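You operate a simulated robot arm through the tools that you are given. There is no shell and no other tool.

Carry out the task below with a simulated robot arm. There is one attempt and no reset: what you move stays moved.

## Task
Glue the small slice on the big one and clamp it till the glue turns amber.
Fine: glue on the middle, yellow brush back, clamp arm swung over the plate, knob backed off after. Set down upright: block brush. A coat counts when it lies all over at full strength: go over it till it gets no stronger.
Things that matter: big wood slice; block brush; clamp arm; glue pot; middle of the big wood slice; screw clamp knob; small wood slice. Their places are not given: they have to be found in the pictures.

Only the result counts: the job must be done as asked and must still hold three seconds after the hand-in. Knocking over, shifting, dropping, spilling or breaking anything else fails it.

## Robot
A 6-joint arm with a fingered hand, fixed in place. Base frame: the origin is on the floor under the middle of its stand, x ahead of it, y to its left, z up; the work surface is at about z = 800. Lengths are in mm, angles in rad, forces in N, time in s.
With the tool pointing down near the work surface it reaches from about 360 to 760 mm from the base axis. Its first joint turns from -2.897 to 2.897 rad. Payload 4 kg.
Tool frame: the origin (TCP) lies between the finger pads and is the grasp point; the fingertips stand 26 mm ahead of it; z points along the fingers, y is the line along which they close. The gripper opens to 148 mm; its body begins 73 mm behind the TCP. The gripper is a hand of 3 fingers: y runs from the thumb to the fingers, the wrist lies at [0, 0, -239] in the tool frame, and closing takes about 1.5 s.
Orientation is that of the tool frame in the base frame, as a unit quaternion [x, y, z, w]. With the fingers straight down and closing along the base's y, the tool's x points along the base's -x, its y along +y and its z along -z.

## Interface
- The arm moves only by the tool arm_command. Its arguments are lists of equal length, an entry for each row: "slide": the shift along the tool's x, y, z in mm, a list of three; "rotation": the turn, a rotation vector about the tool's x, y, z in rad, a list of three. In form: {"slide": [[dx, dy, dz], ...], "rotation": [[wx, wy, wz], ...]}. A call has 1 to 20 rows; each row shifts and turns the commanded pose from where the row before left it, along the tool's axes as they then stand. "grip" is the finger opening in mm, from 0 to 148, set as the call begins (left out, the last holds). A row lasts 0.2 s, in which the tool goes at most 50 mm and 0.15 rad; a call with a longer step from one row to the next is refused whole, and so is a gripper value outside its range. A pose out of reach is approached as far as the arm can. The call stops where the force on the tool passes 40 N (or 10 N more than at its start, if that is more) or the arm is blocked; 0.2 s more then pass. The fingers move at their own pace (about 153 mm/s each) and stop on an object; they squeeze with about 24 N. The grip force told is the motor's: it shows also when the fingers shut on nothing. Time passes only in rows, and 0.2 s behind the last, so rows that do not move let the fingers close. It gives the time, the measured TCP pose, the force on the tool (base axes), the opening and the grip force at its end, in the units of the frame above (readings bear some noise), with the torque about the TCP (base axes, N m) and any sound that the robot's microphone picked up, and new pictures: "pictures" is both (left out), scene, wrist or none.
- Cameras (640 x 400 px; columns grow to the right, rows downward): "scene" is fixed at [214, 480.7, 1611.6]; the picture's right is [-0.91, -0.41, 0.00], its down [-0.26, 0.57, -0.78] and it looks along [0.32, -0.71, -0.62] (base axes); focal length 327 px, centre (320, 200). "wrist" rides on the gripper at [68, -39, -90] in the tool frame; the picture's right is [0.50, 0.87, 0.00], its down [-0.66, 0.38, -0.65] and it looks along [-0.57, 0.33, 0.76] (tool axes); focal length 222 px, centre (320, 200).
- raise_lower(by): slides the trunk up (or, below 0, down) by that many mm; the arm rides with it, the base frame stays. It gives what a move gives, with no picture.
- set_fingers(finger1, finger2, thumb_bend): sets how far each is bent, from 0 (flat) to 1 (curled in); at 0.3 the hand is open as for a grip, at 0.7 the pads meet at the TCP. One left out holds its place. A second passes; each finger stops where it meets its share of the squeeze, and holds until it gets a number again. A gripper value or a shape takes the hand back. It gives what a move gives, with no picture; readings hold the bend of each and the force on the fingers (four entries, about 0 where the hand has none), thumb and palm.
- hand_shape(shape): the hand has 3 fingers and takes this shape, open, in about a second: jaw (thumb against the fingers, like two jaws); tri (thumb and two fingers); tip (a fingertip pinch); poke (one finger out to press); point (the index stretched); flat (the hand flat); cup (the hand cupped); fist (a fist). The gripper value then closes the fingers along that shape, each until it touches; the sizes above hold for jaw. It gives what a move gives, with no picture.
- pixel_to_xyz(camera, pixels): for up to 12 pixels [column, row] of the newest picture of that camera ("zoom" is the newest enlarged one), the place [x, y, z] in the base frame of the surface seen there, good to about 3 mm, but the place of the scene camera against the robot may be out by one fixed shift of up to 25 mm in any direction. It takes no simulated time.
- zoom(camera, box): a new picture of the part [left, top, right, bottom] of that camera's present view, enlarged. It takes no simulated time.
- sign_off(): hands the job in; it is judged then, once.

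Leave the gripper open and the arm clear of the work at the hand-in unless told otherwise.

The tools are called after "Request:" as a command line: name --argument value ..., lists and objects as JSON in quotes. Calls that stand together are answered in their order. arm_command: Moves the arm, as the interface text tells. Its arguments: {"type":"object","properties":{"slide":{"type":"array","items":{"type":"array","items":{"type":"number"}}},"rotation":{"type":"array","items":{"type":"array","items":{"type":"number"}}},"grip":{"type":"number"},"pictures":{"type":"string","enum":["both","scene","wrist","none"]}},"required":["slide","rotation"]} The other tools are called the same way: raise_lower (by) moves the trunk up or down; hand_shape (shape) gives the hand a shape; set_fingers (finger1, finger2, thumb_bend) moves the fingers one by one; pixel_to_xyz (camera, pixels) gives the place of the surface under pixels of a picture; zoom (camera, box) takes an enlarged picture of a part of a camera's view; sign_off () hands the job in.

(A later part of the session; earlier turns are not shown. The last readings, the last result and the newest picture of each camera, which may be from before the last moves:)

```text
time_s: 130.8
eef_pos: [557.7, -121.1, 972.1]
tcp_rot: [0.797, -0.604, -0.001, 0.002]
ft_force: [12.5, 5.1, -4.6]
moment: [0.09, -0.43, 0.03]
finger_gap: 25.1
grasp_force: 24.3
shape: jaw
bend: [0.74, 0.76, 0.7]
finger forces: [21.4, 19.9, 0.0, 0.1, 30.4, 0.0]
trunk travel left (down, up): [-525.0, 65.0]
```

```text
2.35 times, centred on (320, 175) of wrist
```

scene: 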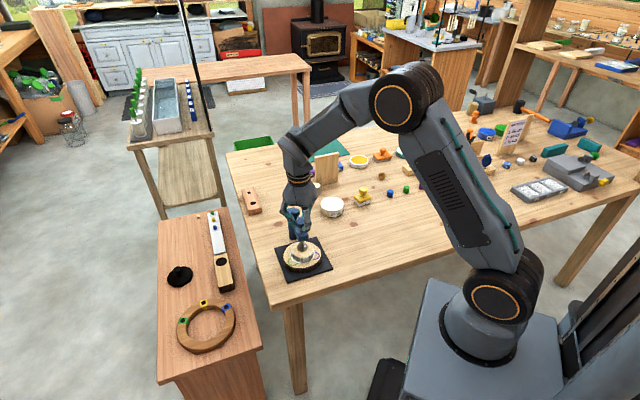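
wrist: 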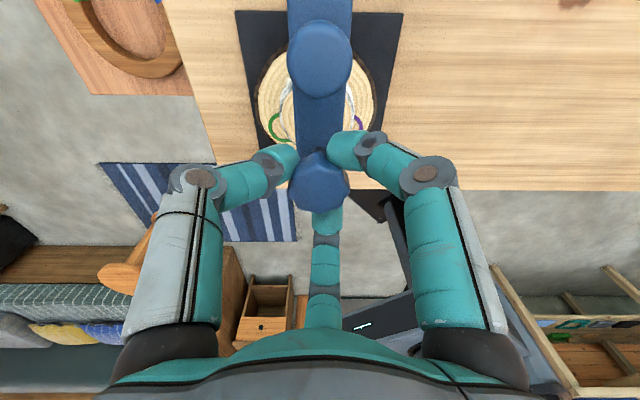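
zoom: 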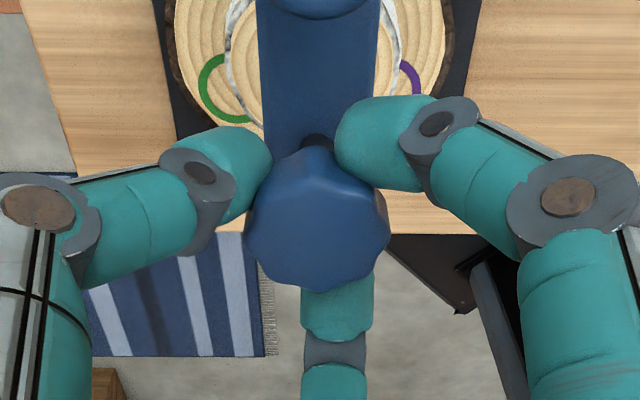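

The screw has turned 240° and sunk about 5 mm. The limit is fine in this direction. I'm letting go, rising 25 mm, and turning the hand back to yaw -15° for a second bite.

Request:
arm_command --slide '[[0, 0, 0], [0, 0, 0], [0, 0, 0], [0, 0, 0], [0, 0, -8], [0, 0, -10], [0, 0, -10], [0, 0, 0]]' --rotation '[[0, 0, 0], [0, 0, 0], [0, 0, 0], [0, 0, 0], [0, 0, 0], [0, 0, 0], [0, 0, 0], [0, 0, 0]]' --grip 70 --pictures "none"

Request:
arm_command --slide '[[0, 0, 0], [0, 0, 0], [0, 0, 0], [0, 0, 0], [0, 0, 0], [0, 0, 0], [0, 0, 0], [0, 0, 0], [0, 0, 0], [0, 0, 0], [0, 0, 0], [0, 0, 0], [0, 0, 0], [0, 0, 0], [0, 0, 0]]' --rotation '[[0, 0, -0.14], [0, 0, -0.14], [0, 0, -0.14], [0, 0, -0.14], [0, 0, -0.14], [0, 0, -0.14], [0, 0, -0.14], [0, 0, -0.14], [0, 0, -0.14], [0, 0, -0.14], [0, 0, -0.14], [0, 0, -0.14], [0, 0, -0.14], [0, 0, -0.14], [0, 0, -0.14]]' --pictures "none"

Request:
arm_command --slide '[[0, 0, 0], [0, 0, 0], [0, 0, 0], [0, 0, 0], [0, 0, 0], [0, 0, 0], [0, 0, 0], [0, 0, 0], [0, 0, 0], [0, 0, 0], [0, 0, 0], [0, 0, 0], [0, 0, 0], [0, 0, 0], [0, 0, 0], [0, 0, 0]]' --rotation '[[0, 0, -0.14], [0, 0, -0.14], [0, 0, -0.14], [0, 0, -0.14], [0, 0, -0.14], [0, 0, -0.14], [0, 0, -0.14], [0, 0, -0.14], [0, 0, -0.14], [0, 0, -0.14], [0, 0, -0.14], [0, 0, -0.14], [0, 0, -0.14], [0, 0, -0.14], [0, 0, -0.13], [0, 0, 0]]'

Request:
zoom --camera "wrist" --box '[240, 90, 400, 250]'

Request:
zoom --camera "scene" --box '[265, 180, 335, 265]'

```text
time_s: 132.6
eef_pos: [557.0, -121.0, 999.7]
tcp_rot: [0.797, -0.603, -0.001, 0.002]
ft_force: [-0.4, -0.2, 0.4]
moment: [-0.03, -0.03, 0.0]
finger_gap: 69.7
grasp_force: 0.0
shape: jaw
bend: [0.38, 0.38, 0.7]
finger forces: [0.1, 0.1, 0.0, 0.1, 0.1, 0.0]
trunk travel left (down, up): [-525.0, 65.0]
```

```text
time_s: 135.8
eef_pos: [555.3, -120.1, 1000.2]
tcp_rot: [0.919, 0.393, -0.001, 0.0]
ft_force: [0.1, -0.6, 0.2]
moment: [-0.03, -0.01, -0.01]
finger_gap: 69.1
grasp_force: 0.1
shape: jaw
bend: [0.38, 0.38, 0.7]
finger forces: [0.1, 0.0, 0.0, 0.0, 0.0, 0.0]
trunk travel left (down, up): [-525.0, 65.0]
```

```text
time_s: 139.2
eef_pos: [556.6, -119.9, 1000.1]
tcp_rot: [0.123, 0.992, 0.0, -0.001]
ft_force: [-0.7, -0.2, -0.2]
moment: [0.0, 0.0, 0.03]
finger_gap: 69.5
grasp_force: 0.0
shape: jaw
bend: [0.38, 0.38, 0.7]
finger forces: [0.1, 0.0, 0.0, 0.0, 0.1, 0.0]
trunk travel left (down, up): [-525.0, 65.0]
```

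scene: 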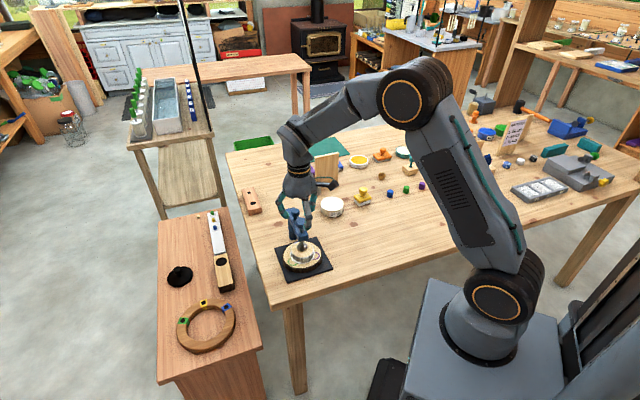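
wrist: 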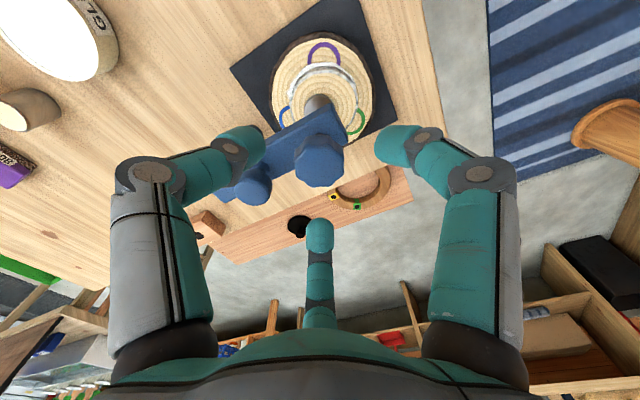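

```text
2.50 times, centred on (320, 170) of wrist
```

zoom: 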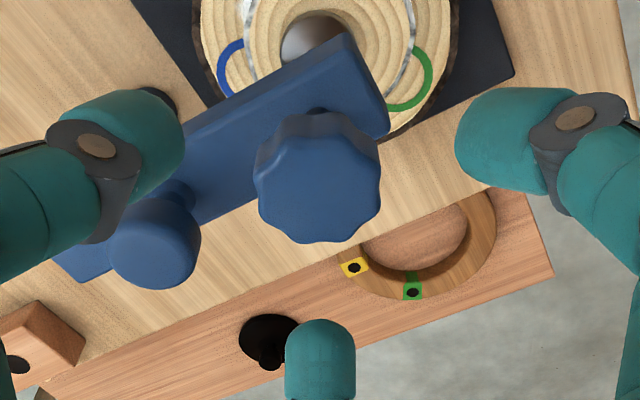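

```text
4.71 times, centred on (300, 222) of scene
```

zoom: 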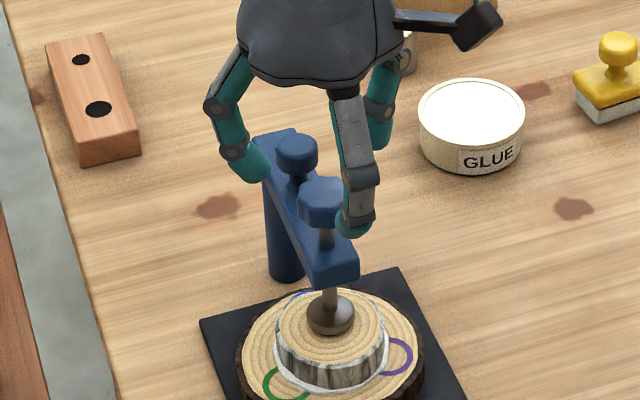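

The knob is free and the hand is back at yaw -15°. I'm checking the knob's height now.

Request:
pixel_to_xyz --camera "wrist" --pixels '[[319, 165], [303, 165], [335, 165], [319, 182], [319, 150]]'

Request:
pixel_to_xyz --camera "scene" --pixels '[[302.3, 247], [302.3, 248.5], [300, 246], [304, 246.5], [302.3, 252]]'

```text
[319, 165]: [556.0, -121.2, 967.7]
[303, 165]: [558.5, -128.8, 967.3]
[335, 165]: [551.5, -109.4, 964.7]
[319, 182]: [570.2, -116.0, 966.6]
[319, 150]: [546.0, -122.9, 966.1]
```

```text
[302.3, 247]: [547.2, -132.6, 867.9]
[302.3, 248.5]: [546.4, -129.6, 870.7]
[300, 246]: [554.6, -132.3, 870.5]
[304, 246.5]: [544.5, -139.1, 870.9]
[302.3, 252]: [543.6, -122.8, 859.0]
```

The knob's top is now at z≈966.5, 5 mm lower, and still centred. I'm lowering 28 mm and gripping again.

Request:
arm_command --slide '[[0, 0, 10], [0, 0, 10], [0, 0, 8.5], [0, 0, 0]]' --rotation '[[0, 0, 0], [0, 0, 0], [0, 0, 0], [0, 0, 0]]' --pictures "none"

Request:
arm_command --slide '[[0, 0, 0], [0, 0, 0], [0, 0, 0], [0, 0, 0], [0, 0, 0], [0, 0, 0], [0, 0, 0]]' --rotation '[[0, 0, 0], [0, 0, 0], [0, 0, 0], [0, 0, 0], [0, 0, 0], [0, 0, 0], [0, 0, 0]]' --grip 0 --pictures "none"

Request:
arm_command --slide '[[0, 0, 0], [0, 0, 0.15], [0, 0, 0.15], [0, 0, 0.15], [0, 0, 0.15], [0, 0, 0.15], [0, 0, 0.15], [0, 0, 0]]' --rotation '[[0, 0, 0], [0, 0, 0.14], [0, 0, 0.14], [0, 0, 0.14], [0, 0, 0.14], [0, 0, 0.14], [0, 0, 0.14], [0, 0, 0]]' --pictures "none"

```text
time_s: 140.2
eef_pos: [555.7, -120.8, 971.4]
tcp_rot: [0.123, 0.992, -0.001, -0.001]
ft_force: [0.6, -0.3, 0.1]
moment: [0.0, 0.01, -0.02]
finger_gap: 69.6
grasp_force: 0.0
shape: jaw
bend: [0.38, 0.38, 0.7]
finger forces: [0.0, 0.0, 0.1, 0.0, 0.1, 0.0]
trunk travel left (down, up): [-525.0, 65.0]
```

```text
time_s: 141.8
eef_pos: [557.8, -119.8, 971.9]
tcp_rot: [0.124, 0.992, -0.001, -0.002]
ft_force: [-1.0, -0.1, -4.5]
moment: [-0.04, -0.02, -0.02]
finger_gap: 26.7
grasp_force: 24.1
shape: jaw
bend: [0.75, 0.75, 0.7]
finger forces: [21.0, 21.4, 0.0, 0.0, 21.6, 0.0]
trunk travel left (down, up): [-525.0, 65.0]
```

```text
time_s: 143.6
eef_pos: [557.0, -120.6, 970.3]
tcp_rot: [0.518, 0.855, -0.001, -0.001]
ft_force: [1.4, 5.8, -6.1]
moment: [0.17, -0.03, 0.04]
finger_gap: 26.4
grasp_force: 24.2
shape: jaw
bend: [0.75, 0.75, 0.7]
finger forces: [26.1, 20.6, 0.0, 0.0, 20.2, 0.0]
trunk travel left (down, up): [-525.0, 65.0]
```

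The grip is good and the knob has turned 48° again with small forces. I'm continuing clockwise one more radian.

Request:
arm_command --slide '[[0, 0, 0.2], [0, 0, 0.16], [0, 0, 0.16], [0, 0, 0.16], [0, 0, 0.16], [0, 0, 0.16], [0, 0, 0.16], [0, 0, 0]]' --rotation '[[0, 0, 0], [0, 0, 0.14], [0, 0, 0.14], [0, 0, 0.14], [0, 0, 0.14], [0, 0, 0.14], [0, 0, 0.14], [0, 0, 0]]' --pictures "none"

Request:
zoom --camera "scene" --box '[265, 180, 335, 265]'

```text
time_s: 145.4
eef_pos: [557.7, -119.6, 970.3]
tcp_rot: [0.822, 0.569, -0.002, -0.001]
ft_force: [6.5, 6.1, -3.3]
moment: [0.21, -0.14, 0.06]
finger_gap: 26.2
grasp_force: 24.1
shape: jaw
bend: [0.75, 0.75, 0.7]
finger forces: [27.8, 19.5, 0.0, 0.0, 21.3, 0.0]
trunk travel left (down, up): [-525.0, 65.0]
```

```text
4.71 times, centred on (300, 222) of scene
```

zoom: 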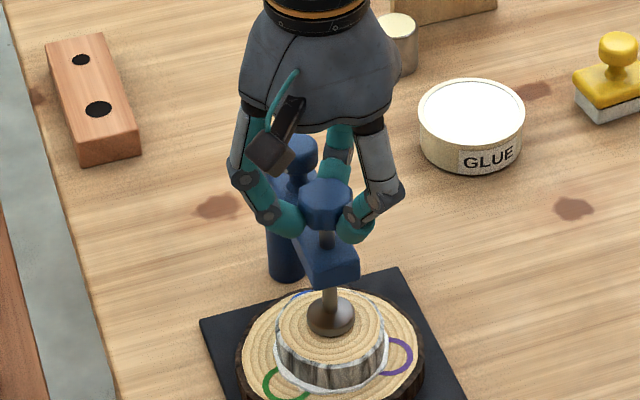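

Yaw is -111° and the pad is still moving down. I'm turning another 0.84 rad.

Request:
arm_command --slide '[[0, 0, 0.16], [0, 0, 0.16], [0, 0, 0.16], [0, 0, 0.16], [0, 0, 0.16], [0, 0, 0.16], [0, 0, 0]]' --rotation '[[0, 0, 0.14], [0, 0, 0.14], [0, 0, 0.14], [0, 0, 0.14], [0, 0, 0.14], [0, 0, 0.14], [0, 0, 0]]' --pictures "none"

Request:
arm_command --slide '[[0, 0, 0.16], [0, 0, 0.16], [0, 0, 0.16], [0, 0, 0.16], [0, 0, 0]]' --rotation '[[0, 0, 0.14], [0, 0, 0.14], [0, 0, 0.14], [0, 0, 0.14], [0, 0, 0]]' --pictures "none"

Request:
zoom --camera "scene" --box '[265, 180, 335, 265]'

```text
time_s: 147.0
eef_pos: [556.3, -120.4, 968.5]
tcp_rot: [0.983, 0.186, -0.002, 0.001]
ft_force: [9.5, 5.1, -3.0]
moment: [0.17, -0.25, 0.08]
finger_gap: 26.1
grasp_force: 23.8
shape: jaw
bend: [0.75, 0.75, 0.7]
finger forces: [28.4, 18.4, 0.0, 0.0, 25.1, 0.1]
trunk travel left (down, up): [-525.0, 65.0]
```

```text
time_s: 148.2
eef_pos: [556.7, -119.3, 966.6]
tcp_rot: [0.996, -0.094, -0.001, 0.001]
ft_force: [9.5, 5.4, 8.6]
moment: [0.2, -0.35, 0.06]
finger_gap: 26.3
grasp_force: 24.2
shape: jaw
bend: [0.75, 0.76, 0.7]
finger forces: [26.8, 17.9, 0.0, 0.0, 28.4, 0.0]
trunk travel left (down, up): [-525.0, 65.0]
```

```text
4.71 times, centred on (300, 222) of scene
```

zoom: 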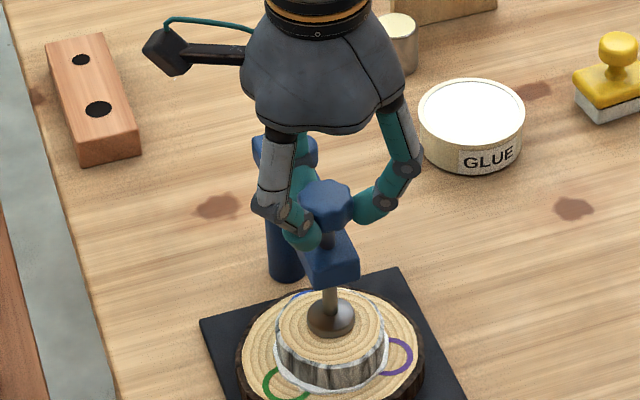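

The vertical force has changed sign to +8.6 N, so the knob may have stopped sinking. I'm zooming in on the pad and the joint.

Request:
zoom --camera "scene" --box '[285, 230, 320, 265]'

Request:
arm_command --slide '[[0, 0, -0.5], [0, 0, 0]]' --rotation '[[0, 0, 0], [0, 0, 0]]' --pictures "wrist"

Request:
zoom --camera "wrist" --box '[230, 90, 410, 260]'

```text
11.43 times, centred on (302, 248) of scene
```

zoom: 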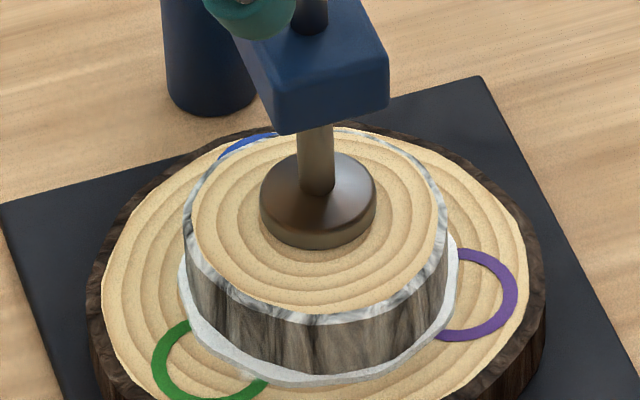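

```text
time_s: 148.8
eef_pos: [556.9, -119.3, 966.9]
tcp_rot: [0.996, -0.092, -0.001, 0.0]
ft_force: [9.3, 5.7, 6.7]
moment: [0.22, -0.3, 0.09]
finger_gap: 26.3
grasp_force: 23.9
shape: jaw
bend: [0.75, 0.75, 0.7]
finger forces: [26.6, 18.1, 0.0, 0.0, 28.3, 0.0]
trunk travel left (down, up): [-525.0, 65.0]
```

wrist: 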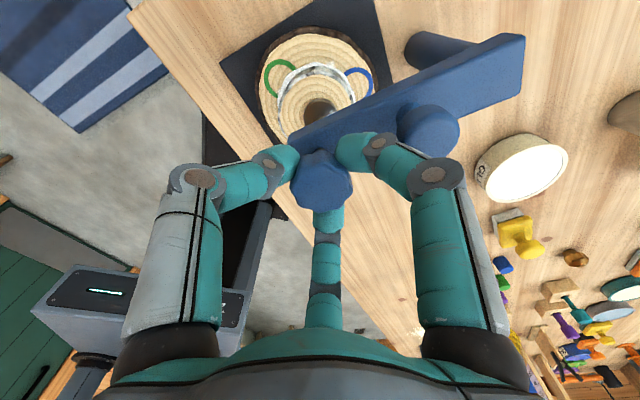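

```text
2.35 times, centred on (320, 175) of wrist
```

zoom: 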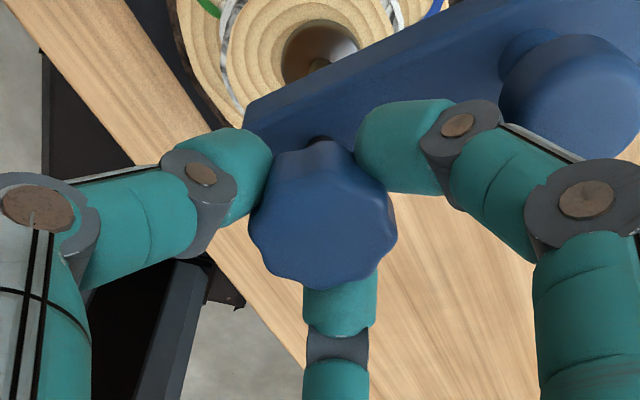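

The pad looks to be on or just above the wood. I'm turning on gently by 0.24 rad and reading the torque.

Request:
arm_command --slide '[[0, 0, 0], [0, 0, 0], [0, 0, 0]]' --rotation '[[0, 0, 0.12], [0, 0, 0.12], [0, 0, 0]]' --pictures "none"

```text
time_s: 149.6
eef_pos: [557.1, -120.6, 967.6]
tcp_rot: [0.977, -0.211, -0.002, 0.0]
ft_force: [8.9, 5.8, 5.5]
moment: [0.2, -0.35, 0.05]
finger_gap: 26.6
grasp_force: 24.0
shape: jaw
bend: [0.75, 0.75, 0.7]
finger forces: [25.0, 17.6, 0.0, 0.0, 29.0, 0.0]
trunk travel left (down, up): [-525.0, 65.0]
```

There's no stiffening yet. I'm turning another 0.5 rad.

Request:
arm_command --slide '[[0, 0, 0], [0, 0, 0], [0, 0, 0], [0, 0, 0], [0, 0, 0]]' --rotation '[[0, 0, 0.12], [0, 0, 0.12], [0, 0, 0.12], [0, 0, 0.12], [0, 0, 0]]' --pictures "none"

Request:
zoom --camera "scene" --box '[285, 230, 320, 265]'

```text
time_s: 150.8
eef_pos: [556.8, -121.3, 966.8]
tcp_rot: [0.899, -0.438, -0.002, 0.001]
ft_force: [5.9, 7.7, -0.1]
moment: [0.24, -0.27, 0.09]
finger_gap: 26.9
grasp_force: 24.5
shape: jaw
bend: [0.75, 0.75, 0.7]
finger forces: [22.9, 19.9, 0.0, 0.0, 30.4, 0.0]
trunk travel left (down, up): [-525.0, 65.0]
```

```text
11.43 times, centred on (302, 248) of scene
```

zoom: 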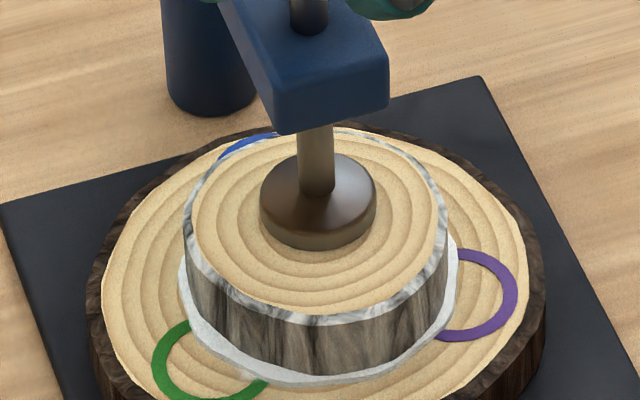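

The pad has not moved between the last two pictures, so it may have reached the slice. I'm checking in the wrist view whether the knob is still turning with the hand.

Request:
arm_command --slide '[[0, 0, 0]]' --rotation '[[0, 0, 0]]' --pictures "both"

Request:
zoom --camera "wrist" --box '[270, 120, 370, 230]'

Request:
zoom --camera "scene" --box '[285, 200, 325, 250]'

```text
time_s: 151.2
eef_pos: [556.0, -120.3, 969.3]
tcp_rot: [0.899, -0.437, -0.001, 0.001]
ft_force: [4.9, 8.9, -1.4]
moment: [0.19, -0.27, 0.06]
finger_gap: 27.1
grasp_force: 23.8
shape: jaw
bend: [0.75, 0.75, 0.7]
finger forces: [22.6, 20.2, 0.0, 0.1, 30.4, 0.1]
trunk travel left (down, up): [-525.0, 65.0]
```

scene: 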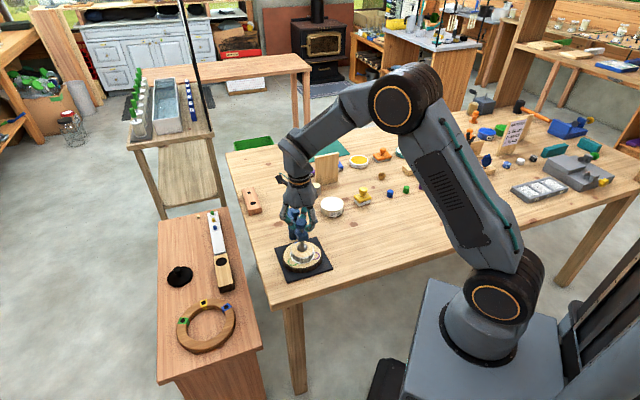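
wrist: 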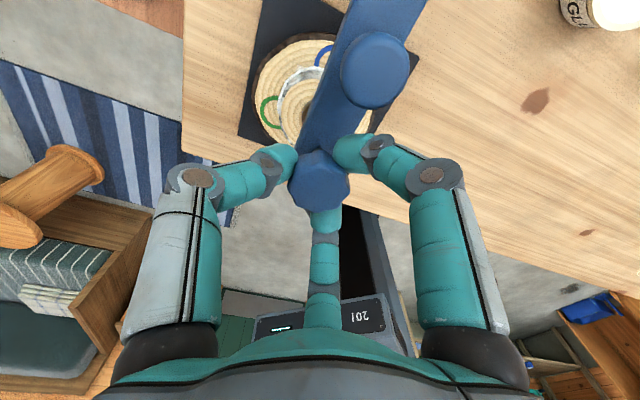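

```text
3.64 times, centred on (320, 175) of wrist
```

zoom: 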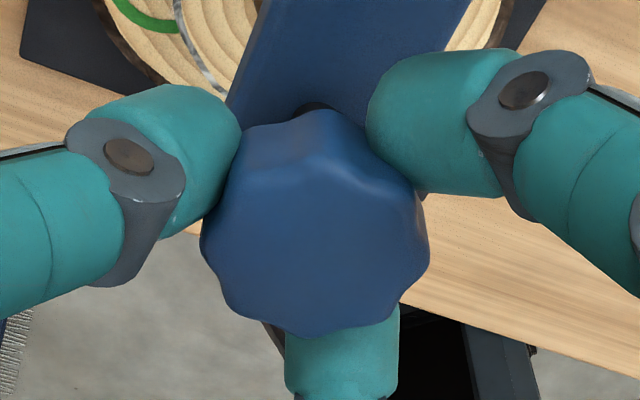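

```text
8.00 times, centred on (305, 225) of scene
```

zoom: 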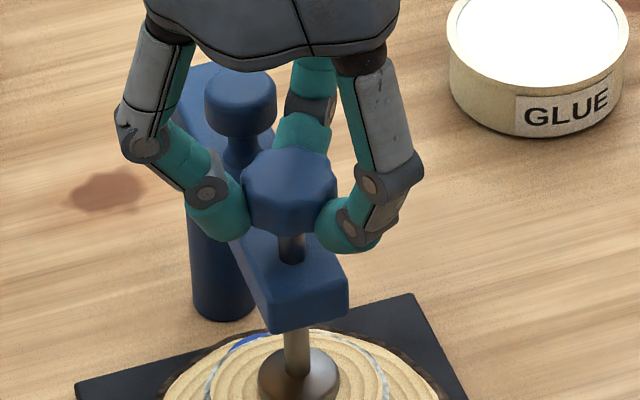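

By my geometry the pad's front edge sits where it should when touching the slice. To see whether the knob still follows the hand, I'm turning 0.15 rad and comparing the lobes with the fingers in a zoom.

Request:
arm_command --slide '[[0, 0, 0], [0, 0, 0]]' --rotation '[[0, 0, 0.15], [0, 0, 0]]' --pictures "wrist"

Request:
zoom --camera "wrist" --box '[270, 120, 370, 230]'

Request:
zoom --camera "scene" --box '[285, 200, 325, 265]'

```text
time_s: 151.8
eef_pos: [557.6, -119.5, 967.1]
tcp_rot: [0.864, -0.503, -0.001, 0.002]
ft_force: [5.1, 8.4, -2.5]
moment: [0.18, -0.25, 0.14]
finger_gap: 26.8
grasp_force: 24.0
shape: jaw
bend: [0.75, 0.75, 0.7]
finger forces: [22.5, 20.4, 0.0, 0.0, 29.8, 0.0]
trunk travel left (down, up): [-525.0, 65.0]
```

wrist: 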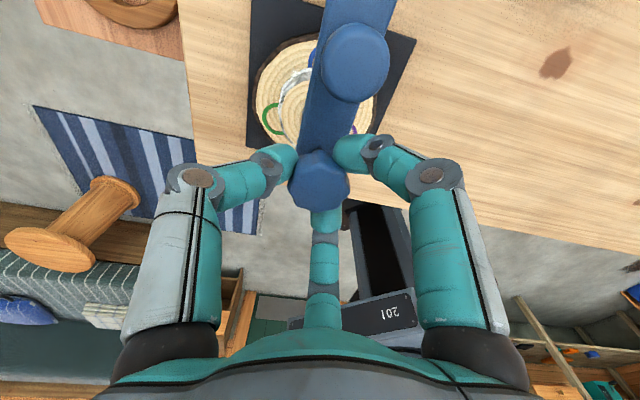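

```text
3.64 times, centred on (320, 175) of wrist
```

zoom: 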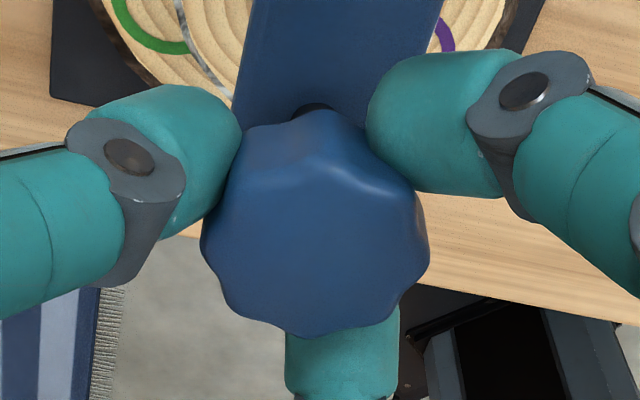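

```text
6.15 times, centred on (305, 232) of scene
```

zoom: 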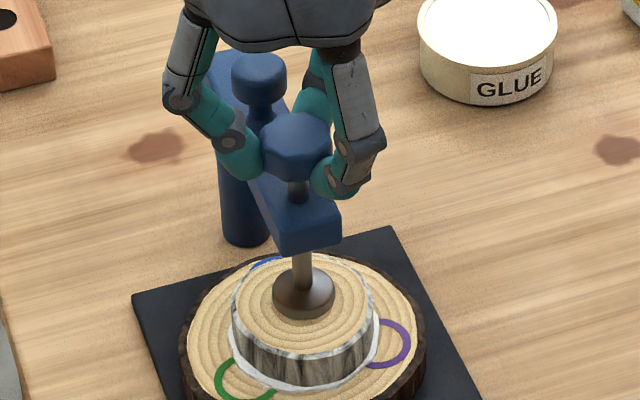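

The lobes sit exactly as before relative to the fingers, so the knob still turns with the hand, and the torque is creeping up to 0.14 N m. I'm turning on to yaw -255°.

Request:
arm_command --slide '[[0, 0, 0.15], [0, 0, 0.15], [0, 0, 0]]' --rotation '[[0, 0, 0.135], [0, 0, 0.135], [0, 0, 0]]' --pictures "none"

Request:
zoom --camera "scene" --box '[285, 230, 320, 265]'

```text
time_s: 152.6
eef_pos: [557.5, -119.3, 968.2]
tcp_rot: [0.788, -0.616, -0.001, 0.0]
ft_force: [5.3, 7.8, -3.6]
moment: [0.11, -0.25, 0.17]
finger_gap: 26.8
grasp_force: 23.9
shape: jaw
bend: [0.75, 0.75, 0.7]
finger forces: [22.4, 21.1, 0.1, 0.0, 29.1, 0.0]
trunk travel left (down, up): [-525.0, 65.0]
```

```text
11.43 times, centred on (302, 248) of scene
```

zoom: 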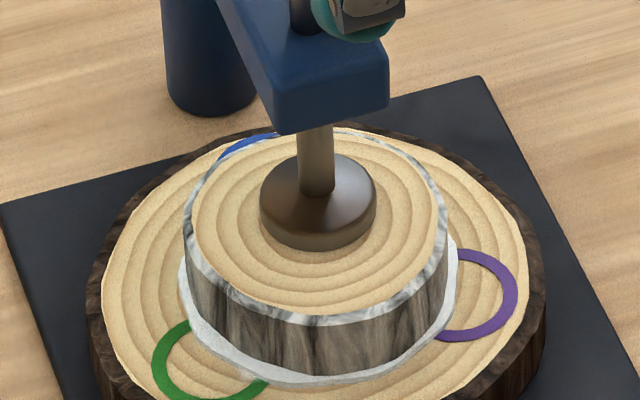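

Torque is up to 0.17 N m and the pad sits on the wood. I'm letting go, rising, turning back 120° to yaw -135°, and taking a third bite to tighten.

Request:
arm_command --slide '[[0, 0, 0], [0, 0, 0], [0, 0, 0], [0, 0, 0], [0, 0, -8], [0, 0, -10], [0, 0, -10], [0, 0, 0]]' --rotation '[[0, 0, 0], [0, 0, 0], [0, 0, 0], [0, 0, 0], [0, 0, 0], [0, 0, 0], [0, 0, 0], [0, 0, 0]]' --grip 70 --pictures "wrist"

Request:
zoom --camera "wrist" --box '[240, 90, 400, 250]'

Request:
zoom --camera "scene" --box '[275, 200, 330, 275]'

Request:
pixel_to_xyz --camera "wrist" --pixels '[[320, 165], [304, 165], [336, 165], [320, 182], [320, 152]]'

```text
time_s: 154.4
eef_pos: [556.0, -120.6, 995.1]
tcp_rot: [0.789, -0.615, 0.0, 0.001]
ft_force: [-0.4, 0.7, 0.1]
moment: [0.01, -0.03, -0.02]
finger_gap: 69.4
grasp_force: 0.0
shape: jaw
bend: [0.38, 0.38, 0.7]
finger forces: [0.0, 0.1, 0.1, 0.0, 0.0, 0.0]
trunk travel left (down, up): [-525.0, 65.0]
```

wrist: 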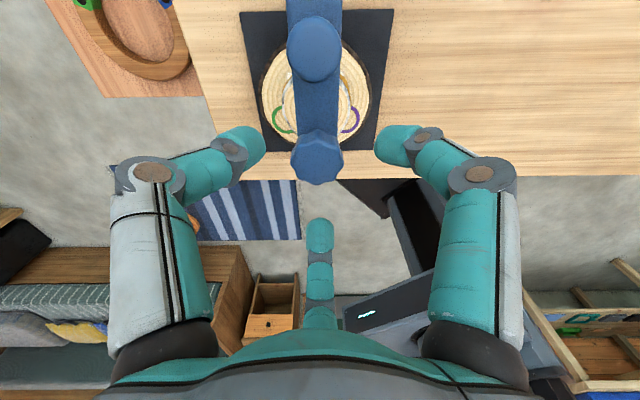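

```text
2.50 times, centred on (320, 170) of wrist
```

zoom: 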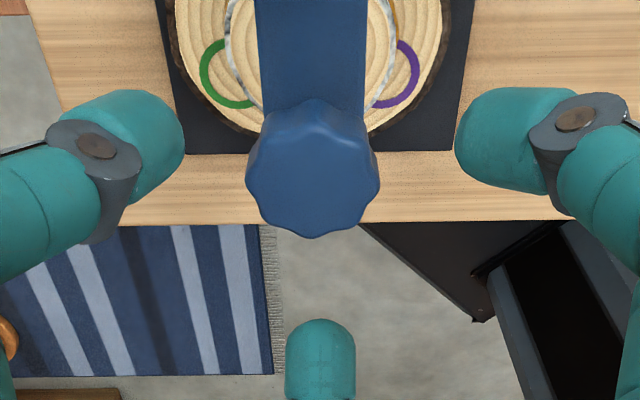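

```text
5.33 times, centred on (302, 238) of scene
```

zoom: 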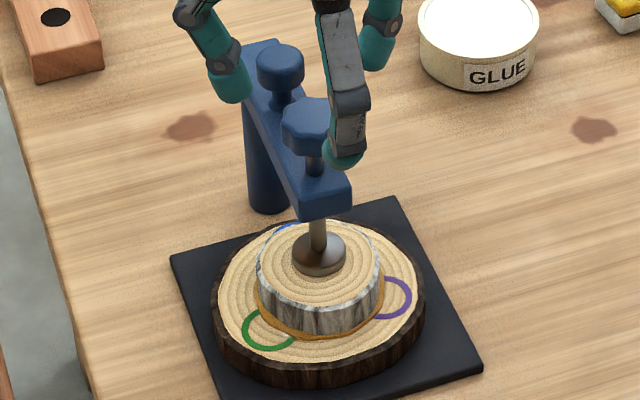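

```text
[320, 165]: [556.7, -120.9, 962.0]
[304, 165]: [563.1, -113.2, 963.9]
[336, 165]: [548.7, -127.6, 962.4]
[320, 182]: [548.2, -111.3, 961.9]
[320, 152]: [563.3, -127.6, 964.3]
```

The glue rim around the small slice now looks amber. I'm zooming in to be sure.

Request:
zoom --camera "scene" --box '[285, 235, 320, 270]'

Request:
zoom --camera "wrist" --box '[250, 50, 390, 150]'

```text
11.43 times, centred on (302, 252) of scene
```

zoom: 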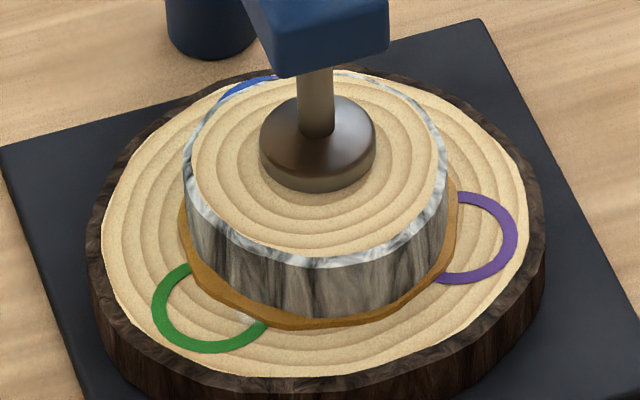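

```text
4.00 times, centred on (320, 100) of wrist
```

zoom: 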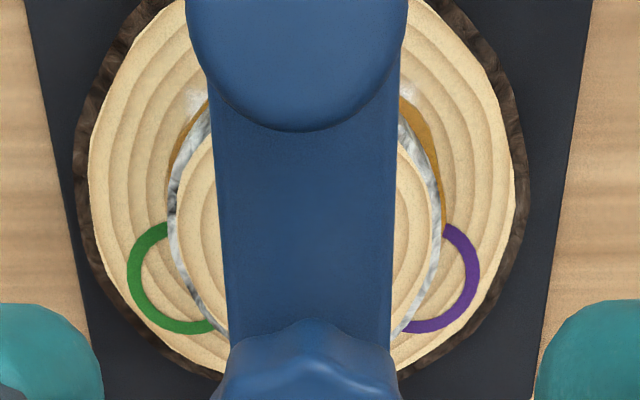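

Yes: the rim is amber all round, so the glue has cured under the clamp. Next I'll back the knob off. The hand is already at yaw -255°, so I'm lowering 28 mm, gripping the knob, and turning counter-clockwise.

Request:
arm_command --slide '[[0, 0, 10], [0, 0, 10], [0, 0, 7.5], [0, 0, 0]]' --rotation '[[0, 0, 0], [0, 0, 0], [0, 0, 0], [0, 0, 0]]' --pictures "none"

Request:
arm_command --slide '[[0, 0, 0], [0, 0, 0], [0, 0, 0], [0, 0, 0], [0, 0, 0], [0, 0, 0], [0, 0, 0]]' --rotation '[[0, 0, 0], [0, 0, 0], [0, 0, 0], [0, 0, 0], [0, 0, 0], [0, 0, 0], [0, 0, 0]]' --grip 0

Request:
zoom --camera "scene" --box '[275, 200, 330, 275]'

```text
time_s: 155.4
eef_pos: [554.9, -121.1, 968.8]
tcp_rot: [0.789, -0.615, 0.0, 0.001]
ft_force: [0.0, 0.1, -0.6]
moment: [-0.01, -0.01, 0.03]
finger_gap: 69.5
grasp_force: 0.0
shape: jaw
bend: [0.38, 0.38, 0.7]
finger forces: [0.0, 0.0, 0.1, 0.1, 0.1, 0.1]
trunk travel left (down, up): [-525.0, 65.0]
```

```text
time_s: 157.0
eef_pos: [557.3, -120.4, 967.5]
tcp_rot: [0.789, -0.615, -0.001, 0.001]
ft_force: [-0.4, -1.1, -4.8]
moment: [0.01, -0.01, 0.02]
finger_gap: 28.1
grasp_force: 23.8
shape: jaw
bend: [0.75, 0.75, 0.7]
finger forces: [21.4, 21.2, 0.0, 0.0, 21.4, 0.0]
trunk travel left (down, up): [-525.0, 65.0]
```

scene: 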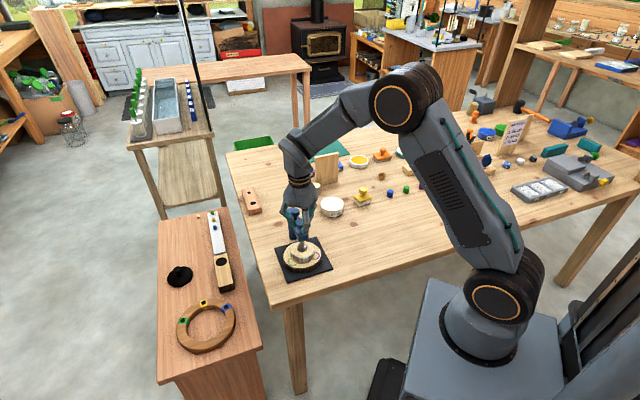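
wrist: 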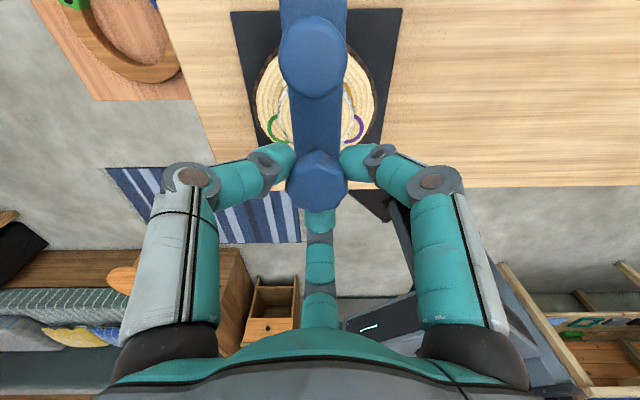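

```text
5.33 times, centred on (302, 238) of scene
```

zoom: 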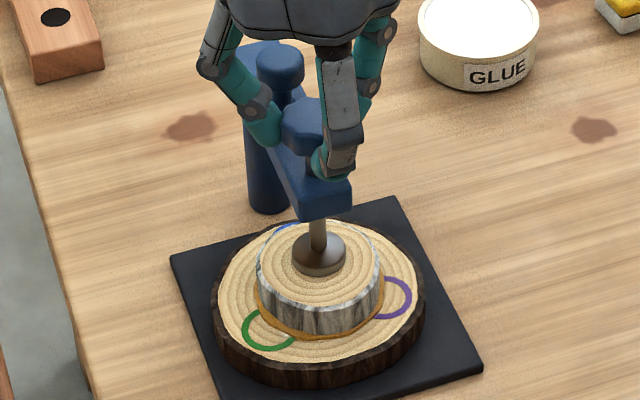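

The knob is gripped and the rim is still amber. I'm turning counter-clockwise 0.84 rad, rising 0.16 mm per row with the screw.

Request:
arm_command --slide '[[0, 0, -0.16], [0, 0, -0.16], [0, 0, -0.16], [0, 0, -0.16], [0, 0, -0.16], [0, 0, -0.16], [0, 0, 0]]' --rotation '[[0, 0, -0.14], [0, 0, -0.14], [0, 0, -0.14], [0, 0, -0.14], [0, 0, -0.14], [0, 0, -0.14], [0, 0, 0]]' --pictures "wrist"

Request:
zoom --camera "wrist" --box '[270, 120, 370, 230]'

Request:
zoom --camera "scene" --box '[285, 235, 320, 270]'

```text
time_s: 158.6
eef_pos: [557.5, -121.7, 970.0]
tcp_rot: [0.971, -0.239, -0.002, 0.001]
ft_force: [4.2, -3.9, -9.8]
moment: [-0.12, -0.09, -0.03]
finger_gap: 28.0
grasp_force: 24.1
shape: jaw
bend: [0.75, 0.75, 0.7]
finger forces: [23.9, 20.1, 0.0, 0.1, 20.6, 0.1]
trunk travel left (down, up): [-525.0, 65.0]
```

wrist: 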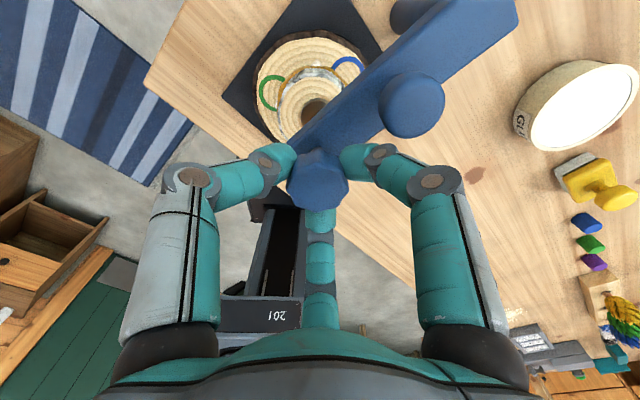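

```text
3.64 times, centred on (320, 175) of wrist
```

zoom: 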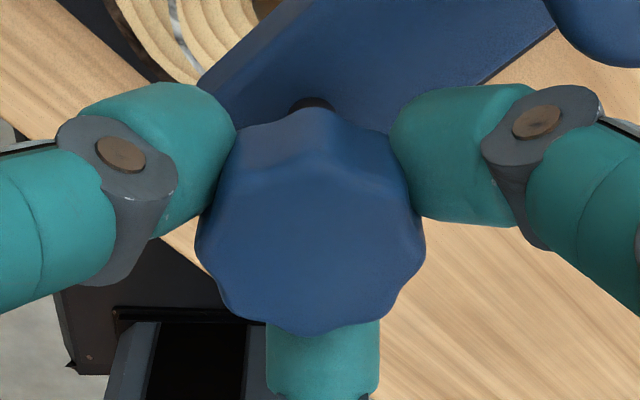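

```text
11.43 times, centred on (302, 252) of scene
```

zoom: 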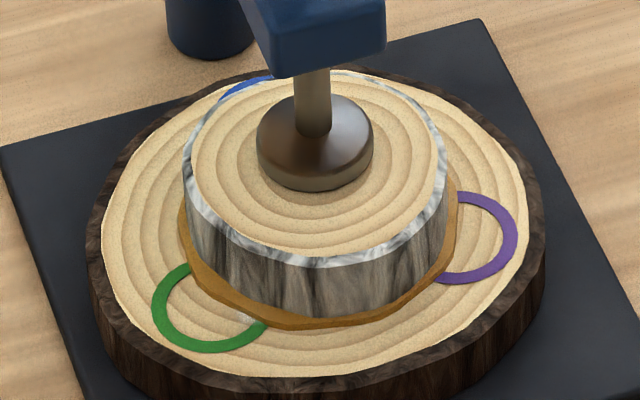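

The knob follows the hand. I'm continuing counter-clockwise, rising a bit less per row, and checking the pad.

Request:
arm_command --slide '[[0, 0, 0], [0, 0, 0], [0, 0, 0], [0, 0, -0.1], [0, 0, -0.15], [0, 0, -0.15], [0, 0, -0.15], [0, 0, 0]]' --rotation '[[0, 0, -0.14], [0, 0, -0.14], [0, 0, -0.14], [0, 0, -0.14], [0, 0, -0.14], [0, 0, -0.14], [0, 0, -0.14], [0, 0, 0]]' --pictures "none"

Request:
zoom --camera "scene" --box '[285, 235, 320, 270]'

```text
time_s: 160.4
eef_pos: [557.4, -120.7, 969.9]
tcp_rot: [0.97, 0.244, -0.001, -0.001]
ft_force: [9.2, -6.8, -5.8]
moment: [-0.17, -0.26, -0.06]
finger_gap: 27.2
grasp_force: 24.1
shape: jaw
bend: [0.74, 0.75, 0.7]
finger forces: [27.1, 24.7, 0.0, 0.0, 18.3, 0.0]
trunk travel left (down, up): [-525.0, 65.0]
```

```text
11.43 times, centred on (302, 252) of scene
```

zoom: 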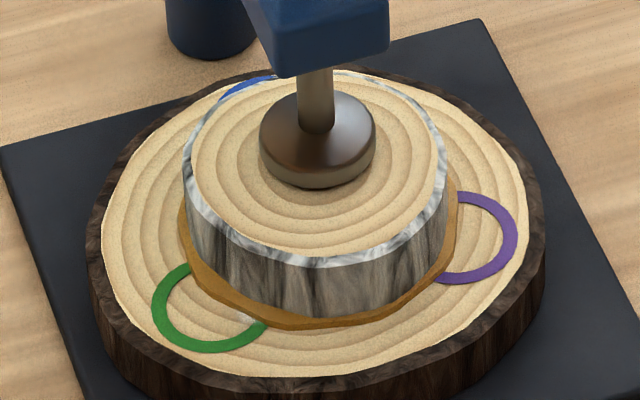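

The pad is lifting (its front edge has moved from 190 to 187). I'm continuing counter-clockwise with a small sideways relief.

Request:
arm_command --slide '[[0.4, 0.9, 0], [0, 0, -0.15], [0, 0, -0.15], [0, 0, -0.15], [0, 0, -0.15], [0, 0, -0.15], [0, 0, -0.15], [0, 0, -0.15], [0, 0, -0.15], [0, 0, 0]]' --rotation '[[0, 0, 0], [0, 0, -0.14], [0, 0, -0.14], [0, 0, -0.14], [0, 0, -0.14], [0, 0, -0.14], [0, 0, -0.14], [0, 0, -0.14], [0, 0, -0.14], [0, 0, 0]]' --pictures "none"

Request:
arm_command --slide '[[0, 0, 0], [0, 0, -0.15], [0, 0, -0.15], [0, 0, -0.15], [0, 0, -0.15], [0, 0, -0.15], [0, 0, -0.15], [0, 0, -0.15], [0, 0, -0.15], [0, 0, -0.15], [0, 0, 0]]' --rotation '[[0, 0, 0], [0, 0, -0.14], [0, 0, -0.14], [0, 0, -0.14], [0, 0, -0.14], [0, 0, -0.14], [0, 0, -0.14], [0, 0, -0.14], [0, 0, -0.14], [0, 0, -0.13], [0, 0, 0]]' --pictures "both"

Request:
zoom --camera "scene" --box '[285, 235, 320, 270]'

```text
time_s: 162.6
eef_pos: [558.2, -121.3, 969.2]
tcp_rot: [0.691, 0.723, -0.001, -0.002]
ft_force: [11.9, 3.7, -0.5]
moment: [0.07, -0.3, -0.04]
finger_gap: 27.0
grasp_force: 24.0
shape: jaw
bend: [0.74, 0.75, 0.7]
finger forces: [26.8, 26.0, 0.0, 0.0, 17.8, 0.0]
trunk travel left (down, up): [-525.0, 65.0]
```

```text
time_s: 165.0
eef_pos: [557.7, -119.2, 971.4]
tcp_rot: [0.137, 0.991, -0.001, -0.002]
ft_force: [10.4, 6.7, 0.8]
moment: [0.19, -0.29, -0.02]
finger_gap: 27.2
grasp_force: 23.6
shape: jaw
bend: [0.75, 0.75, 0.7]
finger forces: [22.1, 28.3, 0.0, 0.1, 19.7, 0.1]
trunk travel left (down, up): [-525.0, 65.0]
```

scene: 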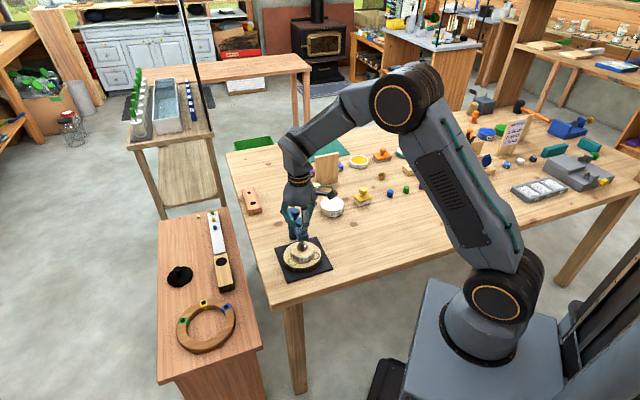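
wrist: 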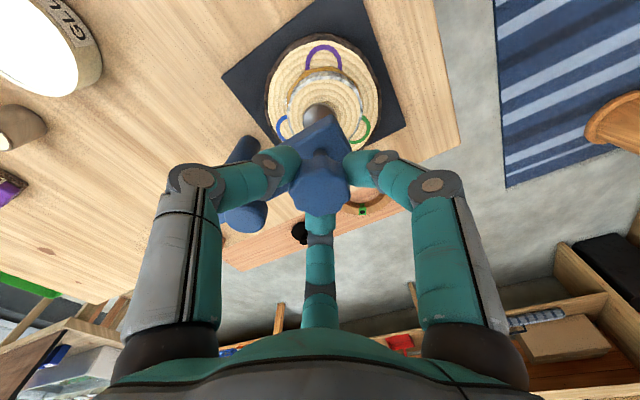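

```text
11.43 times, centred on (302, 252) of scene
```

zoom: 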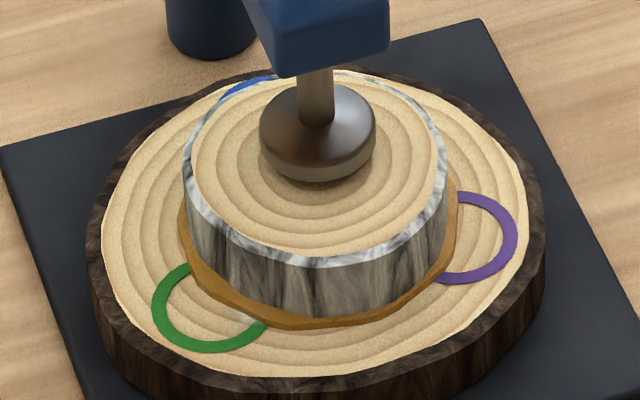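

The pad is now visibly about 3 mm clear of the slice. I'll take one more bite to return the screw to about its starting height: let go, rise, and turn the open hand back to yaw -255°.

Request:
arm_command --slide '[[0, 0, 0], [0, 0, 0], [0, 0, 0], [0, 0, 0], [0, 0, -8], [0, 0, -10], [0, 0, -10], [0, 0, 0]]' --rotation '[[0, 0, 0], [0, 0, 0], [0, 0, 0], [0, 0, 0], [0, 0, 0], [0, 0, 0], [0, 0, 0], [0, 0, 0]]' --grip 70 --pictures "none"

Request:
arm_command --slide '[[0, 0, 0], [0, 0, 0], [0, 0, 0], [0, 0, 0], [0, 0, 0], [0, 0, 0], [0, 0, 0], [0, 0, 0], [0, 0, 0], [0, 0, 0], [0, 0, 0], [0, 0, 0], [0, 0, 0], [0, 0, 0], [0, 0, 0]]' --rotation '[[0, 0, 0.14], [0, 0, 0.14], [0, 0, 0.14], [0, 0, 0.14], [0, 0, 0.14], [0, 0, 0.14], [0, 0, 0.14], [0, 0, 0.14], [0, 0, 0.14], [0, 0, 0.14], [0, 0, 0.14], [0, 0, 0.14], [0, 0, 0.14], [0, 0, 0.14], [0, 0, 0.14]]' --pictures "none"

Request:
arm_command --slide '[[0, 0, 0], [0, 0, 0], [0, 0, 0], [0, 0, 0], [0, 0, 0], [0, 0, 0], [0, 0, 0], [0, 0, 0], [0, 0, 0], [0, 0, 0], [0, 0, 0], [0, 0, 0], [0, 0, 0], [0, 0, 0], [0, 0, 0], [0, 0, 0]]' --rotation '[[0, 0, 0.14], [0, 0, 0.14], [0, 0, 0.14], [0, 0, 0.14], [0, 0, 0.14], [0, 0, 0.14], [0, 0, 0.14], [0, 0, 0.14], [0, 0, 0.14], [0, 0, 0.14], [0, 0, 0.14], [0, 0, 0.14], [0, 0, 0.14], [0, 0, 0.14], [0, 0, 0.13], [0, 0, 0]]'

Request:
zoom --camera "wrist" --box '[240, 90, 400, 250]'

Request:
zoom --camera "scene" --box '[275, 200, 330, 275]'

Request:
pixel_to_xyz --camera "wrist" --pixels '[[320, 165], [304, 165], [336, 165], [320, 182], [320, 152]]'

```text
time_s: 166.8
eef_pos: [557.6, -120.7, 999.9]
tcp_rot: [0.139, 0.99, -0.002, 0.0]
ft_force: [-0.6, -0.9, -0.1]
moment: [-0.02, -0.01, 0.02]
finger_gap: 69.6
grasp_force: 0.1
shape: jaw
bend: [0.38, 0.38, 0.7]
finger forces: [0.1, 0.1, 0.0, 0.1, 0.1, 0.0]
trunk travel left (down, up): [-525.0, 65.0]
```

```text
time_s: 170.0
eef_pos: [557.9, -121.2, 999.2]
tcp_rot: [0.928, 0.371, -0.001, 0.0]
ft_force: [-0.6, -0.3, -0.7]
moment: [-0.01, -0.02, 0.02]
finger_gap: 69.6
grasp_force: 0.1
shape: jaw
bend: [0.38, 0.38, 0.7]
finger forces: [0.0, 0.0, 0.1, 0.0, 0.1, 0.0]
trunk travel left (down, up): [-525.0, 65.0]
```

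```text
time_s: 173.4
eef_pos: [557.3, -120.3, 999.8]
tcp_rot: [0.788, -0.616, -0.001, 0.002]
ft_force: [0.0, 0.2, -0.7]
moment: [0.05, 0.0, 0.04]
finger_gap: 69.6
grasp_force: 0.0
shape: jaw
bend: [0.38, 0.38, 0.7]
finger forces: [0.0, 0.0, 0.0, 0.1, 0.1, 0.1]
trunk travel left (down, up): [-525.0, 65.0]
```

scene: 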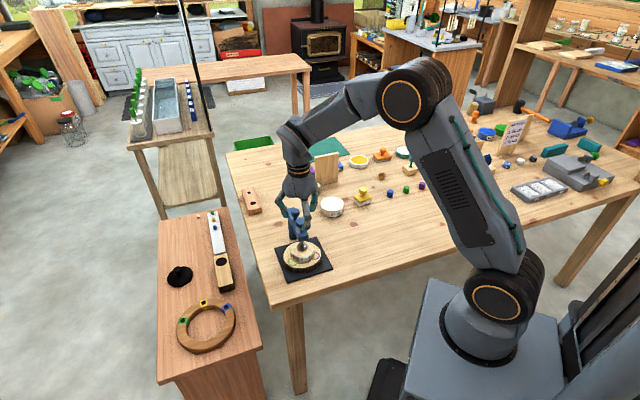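
wrist: 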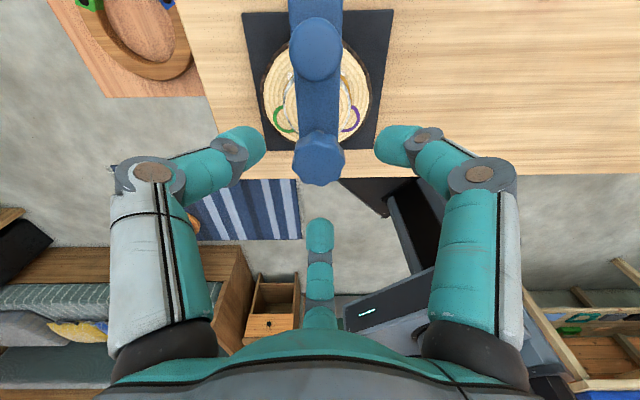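

```text
2.50 times, centred on (320, 170) of wrist
```

zoom: 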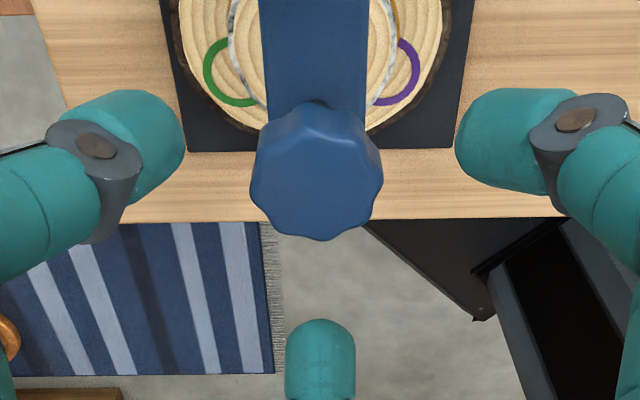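

```text
5.33 times, centred on (302, 238) of scene
```

zoom: 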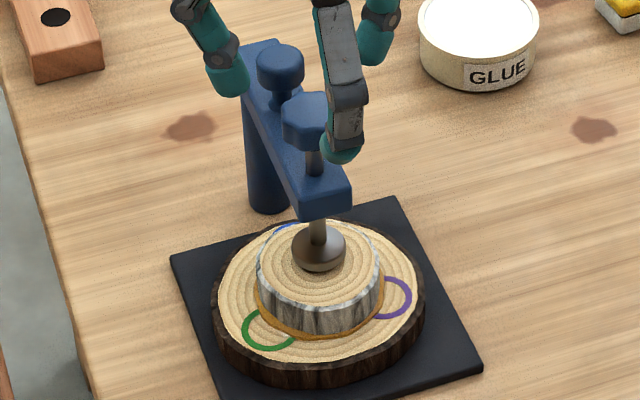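

```text
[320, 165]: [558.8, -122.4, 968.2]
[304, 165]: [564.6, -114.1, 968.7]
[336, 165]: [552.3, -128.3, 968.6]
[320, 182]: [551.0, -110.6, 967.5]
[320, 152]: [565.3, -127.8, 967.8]
```

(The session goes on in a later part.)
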